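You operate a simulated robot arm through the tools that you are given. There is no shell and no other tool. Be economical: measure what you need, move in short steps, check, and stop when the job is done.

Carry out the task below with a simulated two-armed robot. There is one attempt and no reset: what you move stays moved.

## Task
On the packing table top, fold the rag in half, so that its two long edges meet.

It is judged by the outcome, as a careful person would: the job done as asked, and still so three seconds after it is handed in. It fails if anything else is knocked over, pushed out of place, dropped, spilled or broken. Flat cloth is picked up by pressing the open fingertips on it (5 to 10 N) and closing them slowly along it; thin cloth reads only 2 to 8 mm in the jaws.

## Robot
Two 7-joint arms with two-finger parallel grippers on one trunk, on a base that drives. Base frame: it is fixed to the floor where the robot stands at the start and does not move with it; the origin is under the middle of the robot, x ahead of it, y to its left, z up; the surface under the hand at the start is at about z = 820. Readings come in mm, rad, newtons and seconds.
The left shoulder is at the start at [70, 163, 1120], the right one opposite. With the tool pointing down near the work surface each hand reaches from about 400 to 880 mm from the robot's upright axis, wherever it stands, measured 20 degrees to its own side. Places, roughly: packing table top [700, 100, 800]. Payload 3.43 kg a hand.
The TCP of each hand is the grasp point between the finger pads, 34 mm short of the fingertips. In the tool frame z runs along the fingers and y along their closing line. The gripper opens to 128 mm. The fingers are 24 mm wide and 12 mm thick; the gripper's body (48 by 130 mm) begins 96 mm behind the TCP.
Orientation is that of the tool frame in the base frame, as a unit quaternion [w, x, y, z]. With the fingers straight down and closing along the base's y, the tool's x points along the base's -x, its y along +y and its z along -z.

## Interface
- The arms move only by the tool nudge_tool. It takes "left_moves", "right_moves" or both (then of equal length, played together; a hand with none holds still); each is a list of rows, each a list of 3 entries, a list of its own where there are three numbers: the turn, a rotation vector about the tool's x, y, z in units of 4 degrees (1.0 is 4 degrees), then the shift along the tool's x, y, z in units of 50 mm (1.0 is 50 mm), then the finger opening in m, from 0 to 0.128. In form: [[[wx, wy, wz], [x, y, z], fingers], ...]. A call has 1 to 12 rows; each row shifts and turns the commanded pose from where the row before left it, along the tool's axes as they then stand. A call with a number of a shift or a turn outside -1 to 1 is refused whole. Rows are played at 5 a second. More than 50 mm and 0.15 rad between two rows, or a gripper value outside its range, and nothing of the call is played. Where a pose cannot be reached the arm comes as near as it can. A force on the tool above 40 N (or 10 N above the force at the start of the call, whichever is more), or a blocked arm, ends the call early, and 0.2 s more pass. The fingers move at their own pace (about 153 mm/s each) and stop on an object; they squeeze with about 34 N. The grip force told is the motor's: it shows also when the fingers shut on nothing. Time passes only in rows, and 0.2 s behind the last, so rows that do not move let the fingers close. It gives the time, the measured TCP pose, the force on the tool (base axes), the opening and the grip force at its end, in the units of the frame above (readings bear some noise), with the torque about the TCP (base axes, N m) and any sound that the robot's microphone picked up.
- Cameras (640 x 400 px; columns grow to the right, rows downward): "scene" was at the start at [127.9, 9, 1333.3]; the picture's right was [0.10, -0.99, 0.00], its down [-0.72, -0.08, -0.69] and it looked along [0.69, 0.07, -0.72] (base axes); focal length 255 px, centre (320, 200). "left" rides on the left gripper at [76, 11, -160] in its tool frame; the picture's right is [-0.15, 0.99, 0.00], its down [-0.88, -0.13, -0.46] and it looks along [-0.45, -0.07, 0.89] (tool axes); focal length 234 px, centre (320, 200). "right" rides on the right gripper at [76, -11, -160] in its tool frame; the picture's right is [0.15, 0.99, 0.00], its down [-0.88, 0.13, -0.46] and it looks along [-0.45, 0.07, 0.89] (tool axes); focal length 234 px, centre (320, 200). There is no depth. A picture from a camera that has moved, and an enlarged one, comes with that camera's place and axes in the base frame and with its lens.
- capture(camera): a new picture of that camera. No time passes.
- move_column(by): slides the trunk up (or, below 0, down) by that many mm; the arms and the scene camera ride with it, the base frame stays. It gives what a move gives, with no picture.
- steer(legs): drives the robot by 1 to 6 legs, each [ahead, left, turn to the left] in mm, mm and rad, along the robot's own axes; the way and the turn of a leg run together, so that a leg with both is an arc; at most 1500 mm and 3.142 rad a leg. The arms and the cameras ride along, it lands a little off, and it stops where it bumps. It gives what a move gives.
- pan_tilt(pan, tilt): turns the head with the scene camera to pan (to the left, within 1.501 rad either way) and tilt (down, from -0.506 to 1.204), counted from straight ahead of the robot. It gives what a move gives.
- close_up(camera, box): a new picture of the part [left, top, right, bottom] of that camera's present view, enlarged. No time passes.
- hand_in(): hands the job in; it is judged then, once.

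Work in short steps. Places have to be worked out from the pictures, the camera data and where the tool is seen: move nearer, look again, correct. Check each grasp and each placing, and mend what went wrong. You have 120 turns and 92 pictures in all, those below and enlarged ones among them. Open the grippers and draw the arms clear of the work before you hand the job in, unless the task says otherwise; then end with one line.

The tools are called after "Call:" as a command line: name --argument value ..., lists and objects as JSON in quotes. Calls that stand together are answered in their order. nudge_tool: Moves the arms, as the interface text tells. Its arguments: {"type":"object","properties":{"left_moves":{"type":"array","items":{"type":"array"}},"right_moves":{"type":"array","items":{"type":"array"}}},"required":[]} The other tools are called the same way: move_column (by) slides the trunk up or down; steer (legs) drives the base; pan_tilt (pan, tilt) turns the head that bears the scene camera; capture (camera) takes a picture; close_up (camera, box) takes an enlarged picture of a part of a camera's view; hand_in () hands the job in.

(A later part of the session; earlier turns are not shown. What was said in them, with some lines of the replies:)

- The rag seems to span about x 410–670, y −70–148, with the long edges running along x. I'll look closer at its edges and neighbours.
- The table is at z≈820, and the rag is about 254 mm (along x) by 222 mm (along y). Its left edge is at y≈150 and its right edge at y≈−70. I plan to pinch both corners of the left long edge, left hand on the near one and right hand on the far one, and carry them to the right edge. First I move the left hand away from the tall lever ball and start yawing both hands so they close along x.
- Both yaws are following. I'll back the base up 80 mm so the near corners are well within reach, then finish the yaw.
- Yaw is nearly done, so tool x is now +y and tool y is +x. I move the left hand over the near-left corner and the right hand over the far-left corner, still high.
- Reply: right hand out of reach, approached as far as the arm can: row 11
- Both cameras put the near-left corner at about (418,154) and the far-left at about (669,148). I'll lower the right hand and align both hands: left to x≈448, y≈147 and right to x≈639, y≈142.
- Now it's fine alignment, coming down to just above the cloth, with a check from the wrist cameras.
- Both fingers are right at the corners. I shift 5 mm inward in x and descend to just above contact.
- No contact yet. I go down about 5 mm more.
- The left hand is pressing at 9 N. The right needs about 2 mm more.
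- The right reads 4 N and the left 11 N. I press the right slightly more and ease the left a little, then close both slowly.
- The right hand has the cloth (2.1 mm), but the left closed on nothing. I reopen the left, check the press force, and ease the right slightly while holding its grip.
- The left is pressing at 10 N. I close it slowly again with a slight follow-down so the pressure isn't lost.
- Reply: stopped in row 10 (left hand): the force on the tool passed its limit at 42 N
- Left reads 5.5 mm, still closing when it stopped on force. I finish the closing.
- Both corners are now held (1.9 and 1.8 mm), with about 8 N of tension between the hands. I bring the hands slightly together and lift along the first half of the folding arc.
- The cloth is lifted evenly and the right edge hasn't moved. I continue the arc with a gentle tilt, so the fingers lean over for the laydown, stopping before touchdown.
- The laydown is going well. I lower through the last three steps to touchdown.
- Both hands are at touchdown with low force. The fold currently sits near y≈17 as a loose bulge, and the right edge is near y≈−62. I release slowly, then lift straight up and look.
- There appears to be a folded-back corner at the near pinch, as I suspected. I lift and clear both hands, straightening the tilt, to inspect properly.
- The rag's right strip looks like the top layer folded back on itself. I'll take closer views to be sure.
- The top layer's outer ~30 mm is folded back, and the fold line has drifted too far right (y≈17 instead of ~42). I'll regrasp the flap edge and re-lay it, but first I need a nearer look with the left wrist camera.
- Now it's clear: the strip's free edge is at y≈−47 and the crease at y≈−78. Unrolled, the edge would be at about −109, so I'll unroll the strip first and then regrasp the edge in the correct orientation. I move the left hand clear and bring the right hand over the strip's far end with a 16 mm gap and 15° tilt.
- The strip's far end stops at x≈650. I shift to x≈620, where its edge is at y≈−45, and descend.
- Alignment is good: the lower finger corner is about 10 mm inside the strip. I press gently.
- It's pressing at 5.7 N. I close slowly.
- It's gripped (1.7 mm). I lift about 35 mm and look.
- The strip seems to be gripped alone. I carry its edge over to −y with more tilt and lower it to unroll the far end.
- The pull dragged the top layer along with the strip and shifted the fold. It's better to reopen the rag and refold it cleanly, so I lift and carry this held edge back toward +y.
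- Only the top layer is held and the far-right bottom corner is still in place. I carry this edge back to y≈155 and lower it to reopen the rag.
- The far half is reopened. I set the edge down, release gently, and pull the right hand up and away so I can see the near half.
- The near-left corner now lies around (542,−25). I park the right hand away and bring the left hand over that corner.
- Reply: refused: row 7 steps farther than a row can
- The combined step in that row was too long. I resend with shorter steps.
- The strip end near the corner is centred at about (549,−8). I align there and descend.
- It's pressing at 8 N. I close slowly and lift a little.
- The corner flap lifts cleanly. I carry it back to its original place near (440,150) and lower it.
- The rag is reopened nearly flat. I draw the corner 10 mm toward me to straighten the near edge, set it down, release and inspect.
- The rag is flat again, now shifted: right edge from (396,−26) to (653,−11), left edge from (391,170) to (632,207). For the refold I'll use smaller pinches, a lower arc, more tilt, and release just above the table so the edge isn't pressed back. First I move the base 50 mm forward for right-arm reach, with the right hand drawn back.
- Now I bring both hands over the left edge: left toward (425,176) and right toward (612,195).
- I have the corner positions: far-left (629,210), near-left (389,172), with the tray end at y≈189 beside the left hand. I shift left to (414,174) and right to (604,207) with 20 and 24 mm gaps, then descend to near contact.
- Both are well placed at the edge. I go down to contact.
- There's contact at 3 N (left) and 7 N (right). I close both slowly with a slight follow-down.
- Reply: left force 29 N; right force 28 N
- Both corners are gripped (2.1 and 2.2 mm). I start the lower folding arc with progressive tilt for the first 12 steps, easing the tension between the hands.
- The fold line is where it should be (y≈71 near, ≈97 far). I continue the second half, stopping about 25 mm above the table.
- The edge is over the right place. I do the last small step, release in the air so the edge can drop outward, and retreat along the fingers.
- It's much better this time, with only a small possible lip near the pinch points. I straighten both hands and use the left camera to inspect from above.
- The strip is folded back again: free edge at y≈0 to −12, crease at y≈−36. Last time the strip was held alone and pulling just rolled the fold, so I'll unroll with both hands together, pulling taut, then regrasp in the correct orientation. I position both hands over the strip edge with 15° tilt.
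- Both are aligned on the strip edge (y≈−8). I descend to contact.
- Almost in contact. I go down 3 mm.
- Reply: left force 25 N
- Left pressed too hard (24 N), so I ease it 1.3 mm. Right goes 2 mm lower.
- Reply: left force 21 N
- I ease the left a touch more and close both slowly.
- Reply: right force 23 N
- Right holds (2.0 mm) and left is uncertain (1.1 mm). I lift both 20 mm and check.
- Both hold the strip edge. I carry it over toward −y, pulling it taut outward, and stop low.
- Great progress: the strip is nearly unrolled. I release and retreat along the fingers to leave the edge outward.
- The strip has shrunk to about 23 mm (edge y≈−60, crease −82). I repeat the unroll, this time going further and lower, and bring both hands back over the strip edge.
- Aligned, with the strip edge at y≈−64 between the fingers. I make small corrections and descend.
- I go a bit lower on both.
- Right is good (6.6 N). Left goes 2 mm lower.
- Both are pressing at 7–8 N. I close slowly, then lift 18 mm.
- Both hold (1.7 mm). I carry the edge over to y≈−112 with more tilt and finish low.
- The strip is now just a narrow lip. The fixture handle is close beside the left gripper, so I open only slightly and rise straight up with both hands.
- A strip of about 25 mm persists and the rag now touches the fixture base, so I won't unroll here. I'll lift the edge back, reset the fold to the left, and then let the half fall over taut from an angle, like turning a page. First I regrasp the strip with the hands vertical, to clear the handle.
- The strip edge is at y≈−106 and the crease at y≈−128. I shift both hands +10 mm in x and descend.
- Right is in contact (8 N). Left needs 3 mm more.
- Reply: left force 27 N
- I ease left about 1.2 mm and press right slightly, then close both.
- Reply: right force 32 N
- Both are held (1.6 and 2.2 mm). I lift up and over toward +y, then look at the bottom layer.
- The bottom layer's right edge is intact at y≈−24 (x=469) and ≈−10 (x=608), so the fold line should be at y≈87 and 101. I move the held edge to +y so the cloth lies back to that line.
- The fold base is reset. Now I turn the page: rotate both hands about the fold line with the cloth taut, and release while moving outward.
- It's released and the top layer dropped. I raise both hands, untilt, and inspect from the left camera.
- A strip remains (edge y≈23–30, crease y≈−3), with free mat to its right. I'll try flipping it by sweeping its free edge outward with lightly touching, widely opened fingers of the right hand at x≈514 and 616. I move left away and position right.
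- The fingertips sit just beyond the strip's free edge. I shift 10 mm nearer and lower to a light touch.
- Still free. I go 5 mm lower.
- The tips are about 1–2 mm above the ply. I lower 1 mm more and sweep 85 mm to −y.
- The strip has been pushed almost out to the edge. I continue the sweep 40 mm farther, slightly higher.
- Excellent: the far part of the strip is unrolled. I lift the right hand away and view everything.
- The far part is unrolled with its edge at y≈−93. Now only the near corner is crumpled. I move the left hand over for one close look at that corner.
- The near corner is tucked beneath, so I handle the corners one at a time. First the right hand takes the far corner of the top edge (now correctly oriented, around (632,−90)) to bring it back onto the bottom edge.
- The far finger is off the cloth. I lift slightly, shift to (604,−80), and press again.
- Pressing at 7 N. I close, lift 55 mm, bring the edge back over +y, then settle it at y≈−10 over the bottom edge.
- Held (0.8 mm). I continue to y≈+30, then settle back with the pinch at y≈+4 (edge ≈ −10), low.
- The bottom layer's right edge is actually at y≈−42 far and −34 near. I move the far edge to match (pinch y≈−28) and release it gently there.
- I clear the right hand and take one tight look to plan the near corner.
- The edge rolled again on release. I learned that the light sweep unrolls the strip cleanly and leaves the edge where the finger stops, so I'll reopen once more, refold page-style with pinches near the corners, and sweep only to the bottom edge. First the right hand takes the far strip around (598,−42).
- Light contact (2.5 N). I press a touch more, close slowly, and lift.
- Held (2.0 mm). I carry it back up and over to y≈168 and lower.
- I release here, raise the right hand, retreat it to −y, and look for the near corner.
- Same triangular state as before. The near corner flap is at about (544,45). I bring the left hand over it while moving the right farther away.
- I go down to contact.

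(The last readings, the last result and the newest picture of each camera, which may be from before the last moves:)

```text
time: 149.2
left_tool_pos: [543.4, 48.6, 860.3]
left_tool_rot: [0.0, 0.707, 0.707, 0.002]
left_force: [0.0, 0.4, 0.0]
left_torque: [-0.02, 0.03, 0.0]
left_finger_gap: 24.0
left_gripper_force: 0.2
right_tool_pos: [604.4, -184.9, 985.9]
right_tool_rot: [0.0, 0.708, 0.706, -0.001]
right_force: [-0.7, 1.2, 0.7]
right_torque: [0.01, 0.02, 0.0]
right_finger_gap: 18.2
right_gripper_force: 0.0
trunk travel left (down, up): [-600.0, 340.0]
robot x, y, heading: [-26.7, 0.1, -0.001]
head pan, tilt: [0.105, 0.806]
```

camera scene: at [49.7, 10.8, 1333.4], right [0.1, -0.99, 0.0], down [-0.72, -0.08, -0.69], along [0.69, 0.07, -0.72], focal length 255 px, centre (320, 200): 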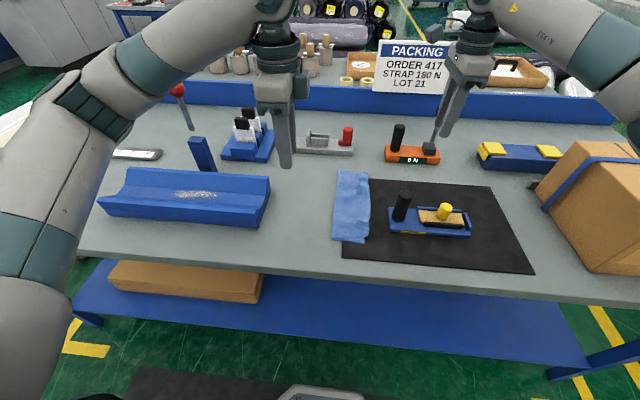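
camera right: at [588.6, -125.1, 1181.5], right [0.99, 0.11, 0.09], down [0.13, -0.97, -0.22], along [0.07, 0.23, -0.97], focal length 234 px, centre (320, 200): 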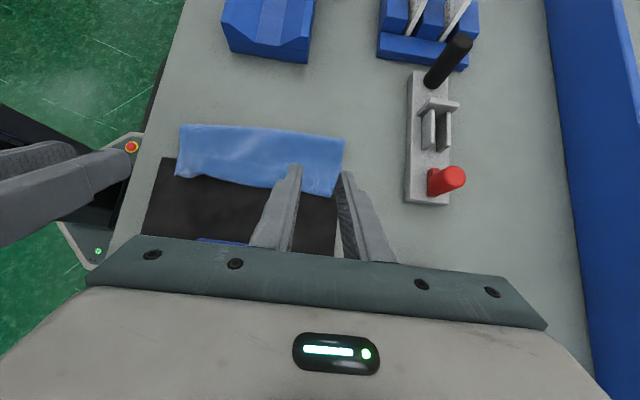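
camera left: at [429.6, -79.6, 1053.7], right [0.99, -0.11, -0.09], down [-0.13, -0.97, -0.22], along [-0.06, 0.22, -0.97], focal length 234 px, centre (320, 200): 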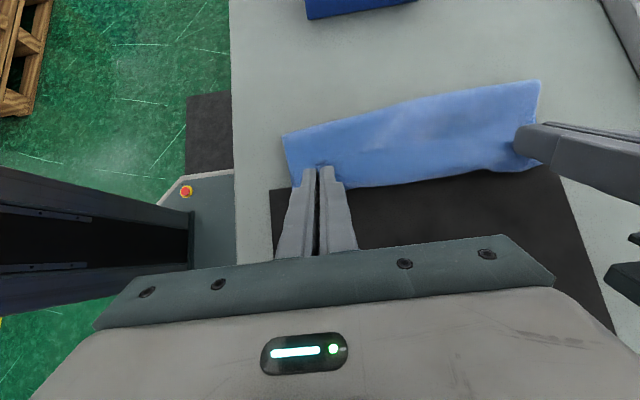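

I go 2 mm lower.

Call:
nudge_tool --left_moves '[[[0, 0, 0], [0, 0, 0.04], 0.024], [[0, 0, 0], [0, 0, 0], 0.024], [[0, 0, 0], [0, 0, 0], 0.024]]'

```text
time: 149.9
left_tool_pos: [543.6, 48.9, 858.4]
left_tool_rot: [0.0, 0.707, 0.707, 0.001]
left_force: [-0.5, -0.3, 0.6]
left_torque: [0.0, 0.0, 0.04]
left_finger_gap: 24.0
left_gripper_force: 0.4
right_tool_pos: [605.8, -185.8, 986.4]
right_tool_rot: [-0.001, 0.707, 0.707, -0.001]
right_force: [0.3, 0.5, -0.7]
right_torque: [-0.03, 0.01, 0.05]
right_finger_gap: 18.1
right_gripper_force: 0.0
trunk travel left (down, up): [-600.0, 340.0]
robot x, y, heading: [-26.2, -0.5, 0.0]
head pan, tilt: [0.105, 0.806]
```

Still light. I press 1.5 mm more while closing slowly, then lift.

Call:
nudge_tool --left_moves '[[[0, 0, 0], [0, 0, 0.03], 0.024], [[0, 0, 0], [0, 0, 0.01], 0.02], [[0, 0, 0], [0, 0, 0.005], 0.017], [[0, 0, 0], [0, 0, 0], 0.014], [[0, 0, 0], [0, 0, 0], 0.011], [[0, 0, 0], [0, 0, 0], 0.008], [[0, 0, 0], [0, 0, 0], 0.005], [[0, 0, 0], [0, 0, 0], 0.002], [[0, 0, 0], [0, 0, 0], 0.0], [[0, 0, 0], [0, 0, 0], 0.0], [[0, 0, 0], [0, 0, -0.5], 0.0], [[0, 0, 0], [0, 0, -0.5], 0.0]]'

Call:
close_up --camera "scene" --box '[270, 150, 400, 275]'

```text
time: 152.6
left_tool_pos: [542.0, 45.9, 905.6]
left_tool_rot: [0.0, 0.707, 0.707, 0.003]
left_force: [0.2, -1.2, -0.5]
left_torque: [0.0, -0.03, 0.0]
left_finger_gap: 2.1
left_gripper_force: 34.4
right_tool_pos: [605.8, -185.3, 985.1]
right_tool_rot: [0.0, 0.708, 0.707, -0.001]
right_force: [-0.2, -0.2, -0.8]
right_torque: [0.03, -0.02, -0.01]
right_finger_gap: 18.0
right_gripper_force: 0.1
trunk travel left (down, up): [-600.0, 340.0]
robot x, y, heading: [-30.3, 6.7, -0.004]
head pan, tilt: [0.105, 0.806]
```

```text
3.20 times, centred on (335, 212) of scene
camera zoom: at [100.2, 8.3, 1333.3], right [0.1, -0.99, 0.0], down [-0.72, -0.07, -0.69], along [0.69, 0.07, -0.72], focal length 815 px, centre (272, 160)
```

zoom: 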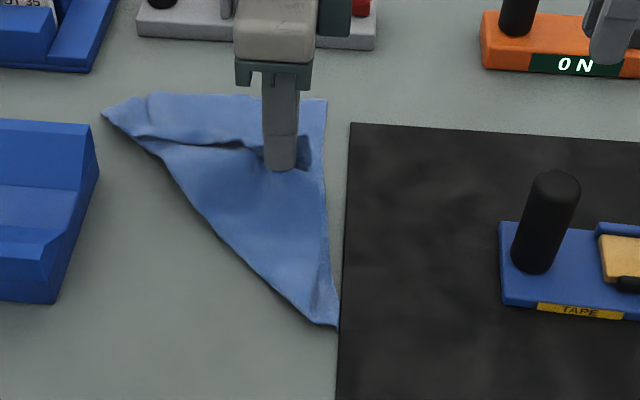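

The flap with the near corner is held (2.1 mm). Since the tray is close, I won't lay it out fully. I carry this corner to about (412,168) and keep holding it low while the right hand takes the far corner.

Call:
nudge_tool --left_moves '[[[0, 0, 0], [0.1, -0.1, -0.5], 0.0], [[0, 0, 0], [0.3, -0.35, -0.4], 0.0], [[0, 0, 0], [0.4, -0.4, 0], 0.0], [[0, 0, 0], [0.4, -0.4, 0], 0.0], [[0, 0, 0], [0.4, -0.4, 0], 0.0], [[0, 0, 0], [0.4, -0.4, 0.2], 0.0], [[0, 0, 0], [0.3, -0.4, 0.4], 0.0], [[0, 0, 0], [0.14, -0.15, 0.5], 0.0], [[0, 0, 0], [0, 0, 0.4], 0.0], [[0, 0, 0], [0, 0, 0], 0.0]]'

Call:
close_up --camera "scene" --box '[240, 140, 400, 275]'

```text
time: 154.8
left_tool_pos: [413.5, 170.1, 875.2]
left_tool_rot: [0.001, 0.708, 0.707, 0.002]
left_force: [0.2, -0.4, 0.1]
left_torque: [-0.01, 0.02, 0.01]
left_finger_gap: 2.0
left_gripper_force: 33.9
right_tool_pos: [605.7, -185.6, 985.5]
right_tool_rot: [0.0, 0.708, 0.706, -0.001]
right_force: [0.7, 0.2, -0.1]
right_torque: [-0.04, 0.01, 0.04]
right_finger_gap: 17.9
right_gripper_force: 0.0
trunk travel left (down, up): [-600.0, 340.0]
robot x, y, heading: [-27.8, 0.7, -0.004]
head pan, tilt: [0.105, 0.806]
```

```text
2.96 times, centred on (320, 208) of scene
camera zoom: at [100.4, 8.6, 1333.4], right [0.1, -0.99, 0.0], down [-0.72, -0.07, -0.69], along [0.69, 0.07, -0.72], focal length 755 px, centre (320, 178)
```

zoom: 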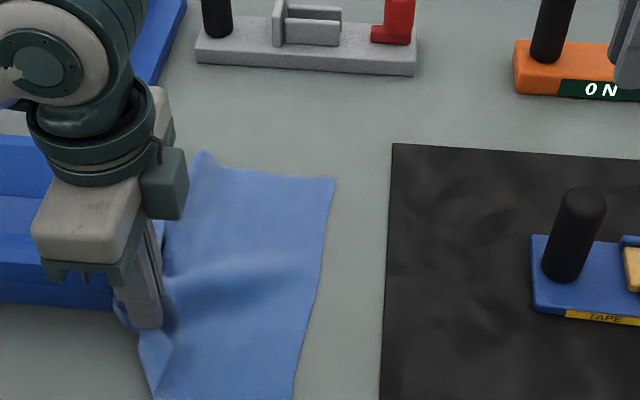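

That carry dragged the rag toward me and to the left: right edge now y≈50, x≈340–593. I release the left hand, then use the right hand on the far-right corner (~(570,60)) to draw the rag back to open table.

Call:
nudge_tool --left_moves '[[[0, 0, 0], [0, 0, 0.2], 0.0], [[0, 0, 0], [0, 0, 0.1], 0.01], [[0, 0, 0], [0, 0, 0], 0.02], [[0, 0, 0], [0, 0, -0.4], 0.02], [[0, 0, 0], [0, 0, -0.8], 0.02], [[0, 0, 0], [0, 0, -0.8], 0.02], [[0, 0, 0], [0, 0, -0.8], 0.02], [[0, 0, 0], [0, 0, 0], 0.02], [[0, 0, 0], [0, 0, 0], 0.02], [[0, 0, 0], [0, 0, 0], 0.02], [[0, 0, 0], [0, 0, 0], 0.02], [[0, 0, 0], [0, 0, 0], 0.02]]' --right_moves '[[[0, 0, 0], [0.8, 0, 0], 0.02], [[0, 0, 0], [0.8, 0, 0], 0.02], [[0, 0, 0], [0.8, 0, 0], 0.02], [[0, 0, 0], [0.8, 0, 0], 0.02], [[0, 0, 0], [0.8, -0.36, 0], 0.02], [[0, 0, 0], [0.9, -0.36, 0], 0.02], [[0, 0, 0], [0, 0, 0.8], 0.02], [[0, 0, 0], [0, 0, 0.8], 0.02], [[0, 0, 0], [0, 0, 0.7], 0.02], [[0, 0, 0], [0, 0, 0.15], 0.02], [[0, 0, 0], [0, 0, 0.06], 0.02], [[0, 0, 0], [0, 0, 0], 0.02]]'

```text
time: 157.3
left_tool_pos: [414.5, 169.1, 1000.0]
left_tool_rot: [0.001, 0.707, 0.707, 0.001]
left_force: [0.3, -0.5, -1.3]
left_torque: [0.02, 0.0, 0.0]
left_finger_gap: 19.8
left_gripper_force: 0.1
right_tool_pos: [570.5, 59.9, 859.5]
right_tool_rot: [0.0, 0.708, 0.707, -0.002]
right_force: [-0.9, -0.7, -0.3]
right_torque: [-0.01, -0.01, 0.0]
right_finger_gap: 20.2
right_gripper_force: 0.1
trunk travel left (down, up): [-600.0, 340.0]
robot x, y, heading: [-30.8, 1.2, 0.001]
head pan, tilt: [0.105, 0.806]
```

I go down to contact with small steps, then check the force.

Call:
nudge_tool --right_moves '[[[0, 0, 0], [0, 0, 0.05], 0.02], [[0, 0, 0], [0, 0, 0.03], 0.02], [[0, 0, 0], [0, 0, 0], 0.02]]'

```text
time: 158.2
left_tool_pos: [413.4, 170.2, 1001.8]
left_tool_rot: [0.001, 0.707, 0.707, 0.001]
left_force: [0.9, 0.2, 0.2]
left_torque: [0.0, -0.01, -0.02]
left_finger_gap: 20.3
left_gripper_force: 0.1
right_tool_pos: [571.4, 59.4, 855.7]
right_tool_rot: [0.001, 0.708, 0.706, -0.001]
right_force: [0.3, 0.2, 2.6]
right_torque: [0.03, 0.0, 0.0]
right_finger_gap: 19.9
right_gripper_force: 0.1
trunk travel left (down, up): [-600.0, 340.0]
robot x, y, heading: [-24.2, 0.5, 0.0]
head pan, tilt: [0.105, 0.806]
```

Contact at 2.6 N. I press slightly and close.

Call:
nudge_tool --right_moves '[[[0, 0, 0], [0, 0, 0.025], 0.02], [[0, 0, 0], [0, 0, 0.005], 0.017], [[0, 0, 0], [0, 0, 0.005], 0.014], [[0, 0, 0], [0, 0, 0], 0.011], [[0, 0, 0], [0, 0, 0], 0.008], [[0, 0, 0], [0, 0, 0], 0.005], [[0, 0, 0], [0, 0, 0], 0.002], [[0, 0, 0], [0, 0, 0], 0.0], [[0, 0, 0], [0, 0, 0], 0.0], [[0, 0, 0], [0, 0, -0.2], 0.0]]'

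```text
time: 160.3
left_tool_pos: [414.6, 169.7, 1000.9]
left_tool_rot: [0.001, 0.707, 0.707, 0.001]
left_force: [0.3, 0.6, 1.1]
left_torque: [0.0, -0.02, 0.0]
left_finger_gap: 20.1
left_gripper_force: 0.0
right_tool_pos: [568.9, 60.9, 861.0]
right_tool_rot: [0.0, 0.707, 0.707, -0.003]
right_force: [-0.2, 0.6, 0.3]
right_torque: [0.03, 0.01, 0.01]
right_finger_gap: 2.2
right_gripper_force: 34.6
trunk travel left (down, up): [-600.0, 340.0]
robot x, y, heading: [-25.3, 0.2, -0.002]
head pan, tilt: [0.105, 0.806]
```

It's held. I drag the rag low: first −y by 105 mm, then +x by 85 mm, so the rotations roughly cancel.

Call:
nudge_tool --right_moves '[[[0, 0, 0], [-0.35, 0, 0], 0.0], [[0, 0, 0], [-0.35, 0, 0], 0.0], [[0, 0, 0], [-0.35, 0, 0], 0.0], [[0, 0, 0], [-0.35, 0, 0], 0.0], [[0, 0, 0], [-0.35, 0.1, 0], 0.0], [[0, 0, 0], [-0.35, 0.2, 0], 0.0], [[0, 0, 0], [0, 0.35, 0], 0.0], [[0, 0, 0], [0, 0.35, 0], 0.0], [[0, 0, 0], [0, 0.35, 0], 0.0], [[0, 0, 0], [0, 0.35, 0], 0.0], [[0, 0, 0], [0, 0, 0], 0.0]]'

Call:
capture --camera "scene"

```text
time: 162.8
left_tool_pos: [413.1, 168.7, 1001.5]
left_tool_rot: [0.001, 0.707, 0.707, 0.003]
left_force: [0.2, 0.1, 0.4]
left_torque: [-0.06, 0.04, 0.02]
left_finger_gap: 19.7
left_gripper_force: 0.0
right_tool_pos: [656.2, -44.0, 863.3]
right_tool_rot: [0.0, 0.707, 0.707, 0.0]
right_force: [0.3, 0.0, -0.1]
right_torque: [0.01, 0.0, 0.02]
right_finger_gap: 1.8
right_gripper_force: 33.8
trunk travel left (down, up): [-600.0, 340.0]
robot x, y, heading: [-27.1, 0.6, -0.001]
head pan, tilt: [0.105, 0.806]
```

```text
1 pictures are left
camera scene: at [100.4, 8.4, 1333.4], right [0.1, -0.99, 0.0], down [-0.72, -0.07, -0.69], along [0.69, 0.07, -0.72], focal length 255 px, centre (320, 200)
```

scene: 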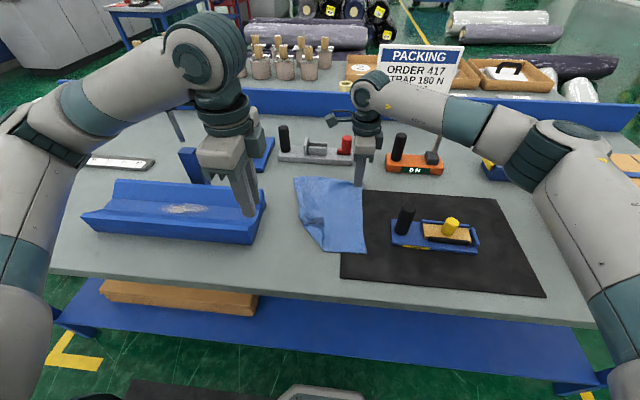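

Right edge now y≈−53 to −64, x 434–685, and far-left corner (675,142). The near-left part is still doubled over. I spend the last picture on a close view to see exactly how.

Call:
close_up --camera "scene" --box '[285, 168, 385, 262]'

```text
4.26 times, centred on (335, 215) of scene
camera zoom: at [100.4, 8.4, 1333.4], right [0.1, -0.99, 0.0], down [-0.72, -0.07, -0.69], along [0.69, 0.07, -0.72], focal length 1084 px, centre (256, 136)
```

zoom: 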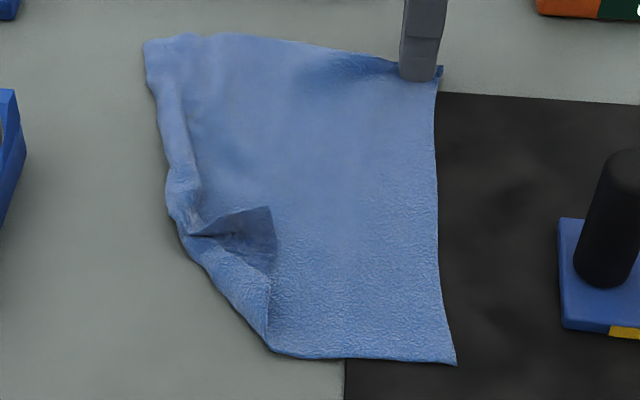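

The near-left flap is already flipped on top (corner at about (526,43)), which is the orientation needed. I'll take that corner with the left hand and carry it straight to the near-right corner (434,−64). First I release the right hand and bring the left over the flap.

Call:
nudge_tool --right_moves '[[[0, 0, 0], [0, 0, 0.12], 0.0], [[0, 0, 0], [0, 0, 0], 0.01], [[0, 0, 0], [0, 0, 0], 0.02], [[0, 0, 0], [0, 0, -0.5], 0.02], [[0, 0, 0], [0, 0, -0.8], 0.02], [[0, 0, 0], [0, 0, -0.8], 0.02], [[0, 0, 0], [-0.8, 0, -0.4], 0.02], [[0, 0, 0], [-0.8, 0, 0], 0.02], [[0, 0, 0], [-0.4, 0, 0], 0.02], [[0, 0, 0], [0, 0, 0], 0.02]]' --left_moves '[[[0, 0, 0], [0, 0, 0], 0.018], [[0, 0, 0], [0, 0, 0], 0.018], [[0, 0, 0], [-0.6, 0.46, 0], 0.018], [[0, 0, 0], [-0.6, 0.47, 0], 0.018], [[0, 0, 0], [-0.6, 0.47, 0], 0.018], [[0, 0, 0], [-0.58, 0.46, 0], 0.018], [[0, 0, 0], [0, 0, 0.8], 0.018], [[0, 0, 0], [0, 0, 0.8], 0.018], [[0, 0, 0], [0, 0, 0.8], 0.018], [[0, 0, 0], [0, 0, 0.35], 0.018]]'

```text
time: 164.9
left_tool_pos: [506.6, 50.5, 862.9]
left_tool_rot: [0.001, 0.707, 0.708, 0.002]
left_force: [-0.5, -0.1, -0.1]
left_torque: [-0.01, 0.01, -0.02]
left_finger_gap: 18.1
left_gripper_force: 0.1
right_tool_pos: [656.3, -143.1, 983.0]
right_tool_rot: [0.0, 0.708, 0.706, -0.001]
right_force: [-0.1, 0.5, -0.3]
right_torque: [0.01, -0.02, 0.02]
right_finger_gap: 19.8
right_gripper_force: 0.0
trunk travel left (down, up): [-600.0, 340.0]
robot x, y, heading: [-26.5, -0.0, -0.005]
head pan, tilt: [0.105, 0.806]
```

I lower the left to contact.

Call:
nudge_tool --left_moves '[[[0, 0, 0], [0, 0, 0.05], 0.018], [[0, 0, 0], [0, 0, 0.04], 0.018], [[0, 0, 0], [0, 0, 0], 0.018]]'

```text
time: 165.8
left_tool_pos: [506.2, 50.9, 858.8]
left_tool_rot: [0.001, 0.707, 0.708, 0.003]
left_force: [0.0, 0.9, -0.2]
left_torque: [-0.04, 0.01, 0.03]
left_finger_gap: 17.8
left_gripper_force: 0.0
right_tool_pos: [654.8, -142.5, 983.6]
right_tool_rot: [0.0, 0.708, 0.706, -0.002]
right_force: [0.4, 0.0, 0.7]
right_torque: [0.0, 0.01, -0.03]
right_finger_gap: 20.1
right_gripper_force: 0.2
trunk travel left (down, up): [-600.0, 340.0]
robot x, y, heading: [-25.2, 1.5, -0.002]
head pan, tilt: [0.105, 0.806]
```

I go 2 mm more with a reading.

Call:
nudge_tool --left_moves '[[[0, 0, 0], [0, 0, 0.035], 0.018], [[0, 0, 0], [0, 0, 0], 0.018], [[0, 0, 0], [0, 0, 0], 0.018]]'

```text
time: 166.6
left_tool_pos: [506.5, 51.2, 857.2]
left_tool_rot: [0.001, 0.707, 0.707, 0.002]
left_force: [0.2, 1.3, 0.8]
left_torque: [-0.02, -0.02, 0.01]
left_finger_gap: 17.9
left_gripper_force: 0.0
right_tool_pos: [654.7, -142.6, 982.7]
right_tool_rot: [0.0, 0.708, 0.706, -0.001]
right_force: [-1.0, -0.6, 0.4]
right_torque: [0.0, -0.02, -0.01]
right_finger_gap: 19.9
right_gripper_force: 0.0
trunk travel left (down, up): [-600.0, 340.0]
robot x, y, heading: [-28.9, -3.0, 0.001]
head pan, tilt: [0.105, 0.806]
```

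Almost touching. I press 1 mm more while closing slowly, then lift 50 mm.

Call:
nudge_tool --left_moves '[[[0, 0, 0], [0, 0, 0.025], 0.018], [[0, 0, 0], [0, 0, 0.01], 0.016], [[0, 0, 0], [0, 0, 0.005], 0.013], [[0, 0, 0], [0, 0, 0.005], 0.01], [[0, 0, 0], [0, 0, 0], 0.008], [[0, 0, 0], [0, 0, 0], 0.005], [[0, 0, 0], [0, 0, 0], 0.002], [[0, 0, 0], [0, 0, 0], 0.0], [[0, 0, 0], [0, 0, 0], 0.0], [[0, 0, 0], [0, 0, -0.4], 0.0], [[0, 0, 0], [0, 0, -0.5], 0.0]]'

```text
time: 168.9
left_tool_pos: [507.1, 51.1, 901.8]
left_tool_rot: [0.001, 0.707, 0.707, 0.003]
left_force: [0.3, 0.1, -0.2]
left_torque: [0.03, 0.0, 0.01]
left_finger_gap: 1.7
left_gripper_force: 34.2
right_tool_pos: [655.3, -142.8, 983.1]
right_tool_rot: [0.001, 0.708, 0.707, -0.002]
right_force: [-0.2, 0.5, -0.5]
right_torque: [-0.04, 0.0, -0.04]
right_finger_gap: 20.2
right_gripper_force: 0.0
trunk travel left (down, up): [-600.0, 340.0]
robot x, y, heading: [-25.2, -2.9, -0.001]
head pan, tilt: [0.105, 0.806]
```

Held (1.7 mm). I carry it to the near-right corner (443,−46), lower, release, and rise.

Call:
nudge_tool --left_moves '[[[0, 0, 0], [-0.3, -0.2, -0.4], 0.0], [[0, 0, 0], [-0.4, -0.3, 0], 0.0], [[0, 0, 0], [-0.4, -0.3, 0], 0.0], [[0, 0, 0], [-0.4, -0.3, 0.1], 0.0], [[0, 0, 0], [-0.34, -0.18, 0.3], 0.0], [[0, 0, 0], [-0.1, 0, 0.5], 0.0], [[0, 0, 0], [0, 0, 0.26], 0.0], [[0, 0, 0], [0, 0, 0], 0.008], [[0, 0, 0], [0, 0, 0], 0.02], [[0, 0, 0], [0, 0, -0.3], 0.02], [[0, 0, 0], [0, 0, -0.8], 0.02], [[0, 0, 0], [0, 0, -0.8], 0.02]]'

```text
time: 171.6
left_tool_pos: [442.1, -45.2, 955.6]
left_tool_rot: [0.0, 0.707, 0.707, 0.002]
left_force: [-0.3, -0.7, -0.4]
left_torque: [0.0, 0.04, 0.02]
left_finger_gap: 20.3
left_gripper_force: 0.0
right_tool_pos: [655.5, -143.7, 983.6]
right_tool_rot: [0.0, 0.708, 0.706, -0.002]
right_force: [-0.4, -0.1, 0.0]
right_torque: [-0.02, 0.03, -0.04]
right_finger_gap: 20.1
right_gripper_force: 0.1
trunk travel left (down, up): [-600.0, 340.0]
robot x, y, heading: [-28.2, 2.7, 0.002]
head pan, tilt: [0.105, 0.806]
```

Near corner placed. Left retreats to the +y side; right goes over the far-left corner around (628,118).

Call:
nudge_tool --left_moves '[[[0, 0, 0], [0.78, -0.17, -0.18], 0.02], [[0, 0, 0], [0.78, -0.17, -0.18], 0.02], [[0, 0, 0], [0.78, -0.17, -0.18], 0.02], [[0, 0, 0], [0.78, -0.17, -0.18], 0.02], [[0, 0, 0], [0.78, -0.17, -0.18], 0.02], [[0, 0, 0], [0, 0, 0], 0.02], [[0, 0, 0], [0, 0, 0], 0.02], [[0, 0, 0], [0, 0, 0], 0.02], [[0, 0, 0], [0, 0, 0], 0.02], [[0, 0, 0], [0, 0, 0], 0.02], [[0, 0, 0], [0, 0, 0], 0.02], [[0, 0, 0], [0, 0, 0], 0.02]]' --right_moves '[[[0, 0, 0], [0, -0.27, 0], 0.02], [[0, 0, 0], [0, -0.27, 0], 0.02], [[0, 0, 0], [0.87, 0, 0], 0.02], [[0, 0, 0], [0.87, 0, 0], 0.02], [[0, 0, 0], [0.87, 0, 0], 0.02], [[0, 0, 0], [0.87, 0, 0], 0.02], [[0, 0, 0], [0.87, 0, 0], 0.02], [[0, 0, 0], [0.87, 0, 0.1], 0.02], [[0, 0, 0], [0, 0, 0.8], 0.02], [[0, 0, 0], [0, 0, 0.8], 0.02], [[0, 0, 0], [0, 0, 0.7], 0.02], [[0, 0, 0], [0, 0, 0], 0.02]]'

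```text
time: 174.2
left_tool_pos: [398.8, 147.4, 1001.4]
left_tool_rot: [0.001, 0.707, 0.707, 0.002]
left_force: [0.6, -0.5, 0.1]
left_torque: [-0.02, 0.01, 0.0]
left_finger_gap: 20.1
left_gripper_force: 0.1
right_tool_pos: [629.0, 117.5, 863.7]
right_tool_rot: [0.0, 0.708, 0.706, -0.001]
right_force: [-0.4, -0.3, 0.2]
right_torque: [0.02, 0.0, -0.01]
right_finger_gap: 20.0
right_gripper_force: 0.1
trunk travel left (down, up): [-600.0, 340.0]
robot x, y, heading: [-28.2, -1.6, -0.001]
head pan, tilt: [0.105, 0.806]
```

I lower the right to contact.

Call:
nudge_tool --right_moves '[[[0, 0, 0], [0, 0, 0.07], 0.02], [[0, 0, 0], [0, 0, 0.06], 0.02], [[0, 0, 0], [0, 0, 0], 0.02]]'

```text
time: 174.9
left_tool_pos: [399.0, 147.2, 1001.9]
left_tool_rot: [0.001, 0.707, 0.707, 0.001]
left_force: [0.4, -0.1, 0.0]
left_torque: [0.06, -0.01, -0.01]
left_finger_gap: 20.1
left_gripper_force: 0.0
right_tool_pos: [629.3, 116.4, 855.5]
right_tool_rot: [0.0, 0.707, 0.707, 0.0]
right_force: [0.5, 0.5, -1.0]
right_torque: [-0.04, 0.0, -0.03]
right_finger_gap: 20.0
right_gripper_force: 0.1
trunk travel left (down, up): [-600.0, 340.0]
robot x, y, heading: [-29.7, -1.6, 0.002]
head pan, tilt: [0.105, 0.806]
```

No force yet. I go 2 mm lower.

Call:
nudge_tool --right_moves '[[[0, 0, 0], [0, 0, 0.04], 0.02], [[0, 0, 0], [0, 0, 0], 0.02], [[0, 0, 0], [0, 0, 0], 0.02]]'

```text
time: 175.8
left_tool_pos: [399.4, 146.7, 1002.4]
left_tool_rot: [0.001, 0.707, 0.707, 0.001]
left_force: [0.5, 0.3, 0.2]
left_torque: [-0.04, -0.02, -0.02]
left_finger_gap: 20.2
left_gripper_force: 0.0
right_tool_pos: [629.2, 115.7, 854.7]
right_tool_rot: [-0.001, 0.707, 0.707, -0.001]
right_force: [-0.6, -0.7, 0.5]
right_torque: [-0.01, -0.01, 0.0]
right_finger_gap: 20.0
right_gripper_force: 0.0
trunk travel left (down, up): [-600.0, 340.0]
robot x, y, heading: [-28.9, 0.4, -0.001]
head pan, tilt: [0.105, 0.806]
```

No cloth here: carrying the near corner must have pulled the far-left corner to around (625,103). I lift, shift to (617,80), and come down again.

Call:
nudge_tool --right_moves '[[[0, 0, 0], [0, 0, -0.3], 0.02], [[0, 0, 0], [-0.36, -0.12, 0], 0.02], [[0, 0, 0], [-0.36, -0.12, 0], 0.02], [[0, 0, 0], [0, 0, 0.2], 0.02], [[0, 0, 0], [0, 0, 0.06], 0.02], [[0, 0, 0], [0, 0, 0], 0.02]]'

```text
time: 177.2
left_tool_pos: [397.9, 148.0, 1001.6]
left_tool_rot: [0.001, 0.707, 0.707, 0.002]
left_force: [-0.2, 0.4, 0.1]
left_torque: [-0.03, -0.05, -0.01]
left_finger_gap: 19.8
left_gripper_force: 0.0
right_tool_pos: [615.7, 79.8, 856.4]
right_tool_rot: [0.001, 0.708, 0.706, -0.001]
right_force: [-1.2, -0.5, -0.4]
right_torque: [-0.03, 0.0, 0.0]
right_finger_gap: 19.8
right_gripper_force: 0.1
trunk travel left (down, up): [-600.0, 340.0]
robot x, y, heading: [-26.0, 2.9, -0.0]
head pan, tilt: [0.105, 0.806]
```

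I go 2 mm lower.

Call:
nudge_tool --right_moves '[[[0, 0, 0], [0, 0, 0.04], 0.02], [[0, 0, 0], [0, 0, 0.01], 0.02], [[0, 0, 0], [0, 0, 0], 0.02]]'

```text
time: 177.9
left_tool_pos: [398.6, 146.3, 1002.6]
left_tool_rot: [0.001, 0.707, 0.707, 0.002]
left_force: [0.2, 0.2, -0.5]
left_torque: [0.01, 0.02, 0.02]
left_finger_gap: 20.2
left_gripper_force: 0.0
right_tool_pos: [616.2, 80.5, 853.4]
right_tool_rot: [0.0, 0.708, 0.707, -0.002]
right_force: [-0.1, -1.3, 4.3]
right_torque: [0.04, -0.08, -0.03]
right_finger_gap: 19.8
right_gripper_force: 0.0
trunk travel left (down, up): [-600.0, 340.0]
robot x, y, heading: [-27.7, 0.8, -0.003]
head pan, tilt: [0.105, 0.806]
```

Contact at 4 N. I close slowly and lift, reading the gap.

Call:
nudge_tool --right_moves '[[[0, 0, 0], [0, 0, 0.01], 0.02], [[0, 0, 0], [0, 0, 0.005], 0.017], [[0, 0, 0], [0, 0, 0.005], 0.014], [[0, 0, 0], [0, 0, 0], 0.011], [[0, 0, 0], [0, 0, 0], 0.008], [[0, 0, 0], [0, 0, 0], 0.005], [[0, 0, 0], [0, 0, 0], 0.002], [[0, 0, 0], [0, 0, 0], 0.0], [[0, 0, 0], [0, 0, 0], 0.0], [[0, 0, 0], [0, 0, -0.3], 0.0], [[0, 0, 0], [0, 0, -0.4], 0.0]]'

```text
time: 180.3
left_tool_pos: [397.7, 147.8, 1002.8]
left_tool_rot: [0.001, 0.707, 0.707, 0.003]
left_force: [0.4, 0.0, 0.5]
left_torque: [-0.02, -0.03, -0.03]
left_finger_gap: 20.0
left_gripper_force: 0.0
right_tool_pos: [617.8, 80.1, 887.5]
right_tool_rot: [0.001, 0.708, 0.706, -0.002]
right_force: [-0.7, 1.1, -0.6]
right_torque: [-0.05, 0.0, 0.04]
right_finger_gap: 0.0
right_gripper_force: 33.0
trunk travel left (down, up): [-600.0, 340.0]
robot x, y, heading: [-27.5, -2.2, -0.001]
head pan, tilt: [0.105, 0.806]
```

Nothing was gripped. I try again farther in at (612,50), pressing and closing in one go.

Call:
nudge_tool --right_moves '[[[0, 0, 0], [-0.3, -0.1, 0], 0.022], [[0, 0, 0], [-0.3, 0, 0.4], 0.022], [[0, 0, 0], [0, 0, 0.24], 0.022], [[0, 0, 0], [0, 0, 0.02], 0.022], [[0, 0, 0], [0, 0, 0.01], 0.018], [[0, 0, 0], [0, 0, 0.01], 0.014], [[0, 0, 0], [0, 0, 0.005], 0.01], [[0, 0, 0], [0, 0, 0], 0.006], [[0, 0, 0], [0, 0, 0], 0.003], [[0, 0, 0], [0, 0, 0], 0.0], [[0, 0, 0], [0, 0, 0], 0.0], [[0, 0, 0], [0, 0, -0.4], 0.0]]'

```text
time: 182.9
left_tool_pos: [397.9, 147.8, 1003.0]
left_tool_rot: [0.001, 0.707, 0.707, 0.003]
left_force: [-0.5, -0.3, 0.3]
left_torque: [-0.01, -0.03, -0.03]
left_finger_gap: 19.8
left_gripper_force: 0.1
right_tool_pos: [611.3, 51.9, 873.9]
right_tool_rot: [0.0, 0.708, 0.706, -0.001]
right_force: [-0.2, 0.6, 0.1]
right_torque: [0.04, 0.0, -0.01]
right_finger_gap: 0.0
right_gripper_force: 32.8
trunk travel left (down, up): [-600.0, 340.0]
robot x, y, heading: [-26.4, 4.5, -0.003]
head pan, tilt: [0.105, 0.806]
```

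Still empty. I try once more at (600,30), pressing a bit firmer.

Call:
nudge_tool --right_moves '[[[0, 0, 0], [-0.44, -0.22, 0], 0.024], [[0, 0, 0], [0, 0, 0.34], 0.024], [[0, 0, 0], [0, 0, 0.07], 0.024], [[0, 0, 0], [0, 0, 0.02], 0.024], [[0, 0, 0], [0, 0, 0], 0.02], [[0, 0, 0], [0, 0, 0.005], 0.016], [[0, 0, 0], [0, 0, 0.005], 0.012], [[0, 0, 0], [0, 0, 0], 0.009], [[0, 0, 0], [0, 0, 0], 0.006], [[0, 0, 0], [0, 0, 0], 0.003], [[0, 0, 0], [0, 0, 0], 0.0], [[0, 0, 0], [0, 0, 0], 0.0]]'

```text
time: 184.9
left_tool_pos: [398.1, 147.0, 1002.0]
left_tool_rot: [0.0, 0.707, 0.707, 0.003]
left_force: [0.9, -0.3, -0.3]
left_torque: [-0.03, 0.01, 0.0]
left_finger_gap: 19.5
left_gripper_force: 0.1
right_tool_pos: [600.5, 29.9, 856.2]
right_tool_rot: [0.0, 0.708, 0.707, 0.002]
right_force: [-3.7, -0.6, 18.9]
right_torque: [-0.15, 0.04, -0.03]
right_finger_gap: 6.3
right_gripper_force: 0.1
trunk travel left (down, up): [-600.0, 340.0]
robot x, y, heading: [-26.0, -1.2, 0.003]
head pan, tilt: [0.105, 0.806]
stopped in row 9 (right hand): the force on the tool passed its limit at 40 N (the readings are from after the stop); the commanded pose is now the measured one
```

The cloth is here. I finish closing with the pressure eased, then lift 50 mm.

Call:
nudge_tool --right_moves '[[[0, 0, 0], [0, 0, -0.015], 0.004], [[0, 0, 0], [0, 0, 0], 0.001], [[0, 0, 0], [0, 0, 0], 0.0], [[0, 0, 0], [0, 0, 0], 0.0], [[0, 0, 0], [0, 0, -0.4], 0.0], [[0, 0, 0], [0, 0, -0.5], 0.0]]'

```text
time: 186.3
left_tool_pos: [397.7, 147.1, 1001.9]
left_tool_rot: [0.001, 0.707, 0.707, 0.002]
left_force: [-0.8, -0.4, -0.1]
left_torque: [-0.03, 0.02, 0.01]
left_finger_gap: 19.9
left_gripper_force: 0.0
right_tool_pos: [599.9, 29.9, 900.8]
right_tool_rot: [0.0, 0.707, 0.707, -0.001]
right_force: [0.7, -0.9, -0.2]
right_torque: [-0.01, -0.06, -0.01]
right_finger_gap: 2.2
right_gripper_force: 34.1
trunk travel left (down, up): [-600.0, 340.0]
robot x, y, heading: [-30.6, -0.2, -0.008]
head pan, tilt: [0.105, 0.806]
```

Held (2.2 mm). I carry this edge across to about (628,−45), lower, release and rise.

Call:
nudge_tool --right_moves '[[[0, 0, 0], [-0.2, 0.1, -0.3], 0.0], [[0, 0, 0], [-0.3, 0.1, 0], 0.0], [[0, 0, 0], [-0.3, 0.12, 0], 0.0], [[0, 0, 0], [-0.3, 0.12, 0.1], 0.0], [[0, 0, 0], [-0.3, 0.12, 0.3], 0.0], [[0, 0, 0], [-0.1, 0, 0.4], 0.0], [[0, 0, 0], [0, 0, 0.15], 0.0], [[0, 0, 0], [0, 0, 0], 0.01], [[0, 0, 0], [0, 0, 0], 0.025], [[0, 0, 0], [0, 0, -0.3], 0.025], [[0, 0, 0], [0, 0, -0.8], 0.025], [[0, 0, 0], [0, 0, -0.3], 0.025]]'

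```text
time: 188.9
left_tool_pos: [398.8, 147.0, 1003.3]
left_tool_rot: [0.001, 0.707, 0.708, 0.002]
left_force: [0.4, 0.1, 0.2]
left_torque: [0.03, 0.0, -0.03]
left_finger_gap: 19.9
left_gripper_force: 0.0
right_tool_pos: [629.2, -44.3, 935.7]
right_tool_rot: [0.001, 0.708, 0.706, 0.0]
right_force: [0.3, -0.1, 0.0]
right_torque: [-0.01, -0.03, -0.02]
right_finger_gap: 25.0
right_gripper_force: 0.2
trunk travel left (down, up): [-600.0, 340.0]
robot x, y, heading: [-25.3, -4.2, -0.002]
head pan, tilt: [0.105, 0.806]
```

I do one light outward sweep to unroll any folded-back lip, from y≈−8 to y≈−46, with fingers wide at x≈519 and 621.

Call:
nudge_tool --right_moves '[[[0, 0, 0], [0.36, -0.6, 0], 0.09], [[0, 0, 0], [0.36, -0.58, 0], 0.09], [[0, 0, 0], [0, 0, 0.7], 0.09], [[0, 0, 0], [0, 0, 0.6], 0.09], [[0, 0, 0], [0, 0, 0.2], 0.09], [[0, 0, 0], [-0.15, 0, 0.03], 0.09], [[0, 0, 0], [-0.15, 0, 0], 0.09], [[0, 0, 0], [-0.15, 0, 0], 0.09], [[0, 0, 0], [-0.15, 0, 0], 0.09], [[0, 0, 0], [-0.15, 0, 0], 0.09], [[0, 0, 0], [0, 0, -0.4], 0.09], [[0, 0, 0], [0, 0, -0.8], 0.09]]'

```text
time: 191.5
left_tool_pos: [398.2, 147.2, 1002.5]
left_tool_rot: [0.001, 0.708, 0.706, 0.003]
left_force: [0.5, -0.6, -0.3]
left_torque: [-0.05, -0.02, -0.01]
left_finger_gap: 19.9
left_gripper_force: 0.0
right_tool_pos: [570.5, -46.2, 920.4]
right_tool_rot: [0.001, 0.708, 0.706, 0.001]
right_force: [0.5, -0.3, 0.2]
right_torque: [-0.01, 0.01, -0.01]
right_finger_gap: 90.0
right_gripper_force: 0.1
trunk travel left (down, up): [-600.0, 340.0]
robot x, y, heading: [-26.1, -1.1, -0.003]
head pan, tilt: [0.105, 0.806]
```

The sweep finished without snagging. I raise both arms clear of the work.

Call:
nudge_tool --left_moves '[[[0, 0, 0], [0, 0, -0.5], 0.03], [[0, 0, 0], [0, 0, -0.5], 0.03], [[0, 0, 0], [0, 0, 0], 0.03], [[0, 0, 0], [0, 0, 0], 0.03], [[0, 0, 0], [0, 0, 0], 0.03], [[0, 0, 0], [0, 0, 0], 0.03]]' --right_moves '[[[0, 0, 0], [0, 0, -0.8], 0.09], [[0, 0, 0], [0, 0, -0.8], 0.06], [[0, 0, 0], [0, 0, -0.6], 0.03], [[0, 0, 0], [-0.8, 0, 0], 0.03], [[0, 0, 0], [-0.8, 0, 0], 0.03], [[0, 0, 0], [-0.8, 0, 0], 0.03]]'

```text
time: 192.9
left_tool_pos: [398.9, 146.2, 1052.4]
left_tool_rot: [0.0, 0.708, 0.707, 0.003]
left_force: [-0.3, -0.7, -0.2]
left_torque: [0.06, 0.0, -0.03]
left_finger_gap: 29.9
left_gripper_force: 0.0
right_tool_pos: [571.4, -172.2, 1031.9]
right_tool_rot: [0.0, 0.708, 0.706, 0.0]
right_force: [0.2, -0.3, 0.1]
right_torque: [0.02, -0.01, 0.01]
right_finger_gap: 30.1
right_gripper_force: 0.1
trunk travel left (down, up): [-600.0, 340.0]
robot x, y, heading: [-28.4, -0.6, -0.003]
head pan, tilt: [0.105, 0.806]
```

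Both grippers are open and clear of the rag. I have no pictures left to check the result, so I hand it in as it is.

Call:
hand_in

```text
The job is handed in.
```

I handed in the rag folded roughly in half, with its left long edge carried over to its right one, but the last steps were done blind. I had no pictures left, so I could not confirm that the edges meet or that the fold lies flat.
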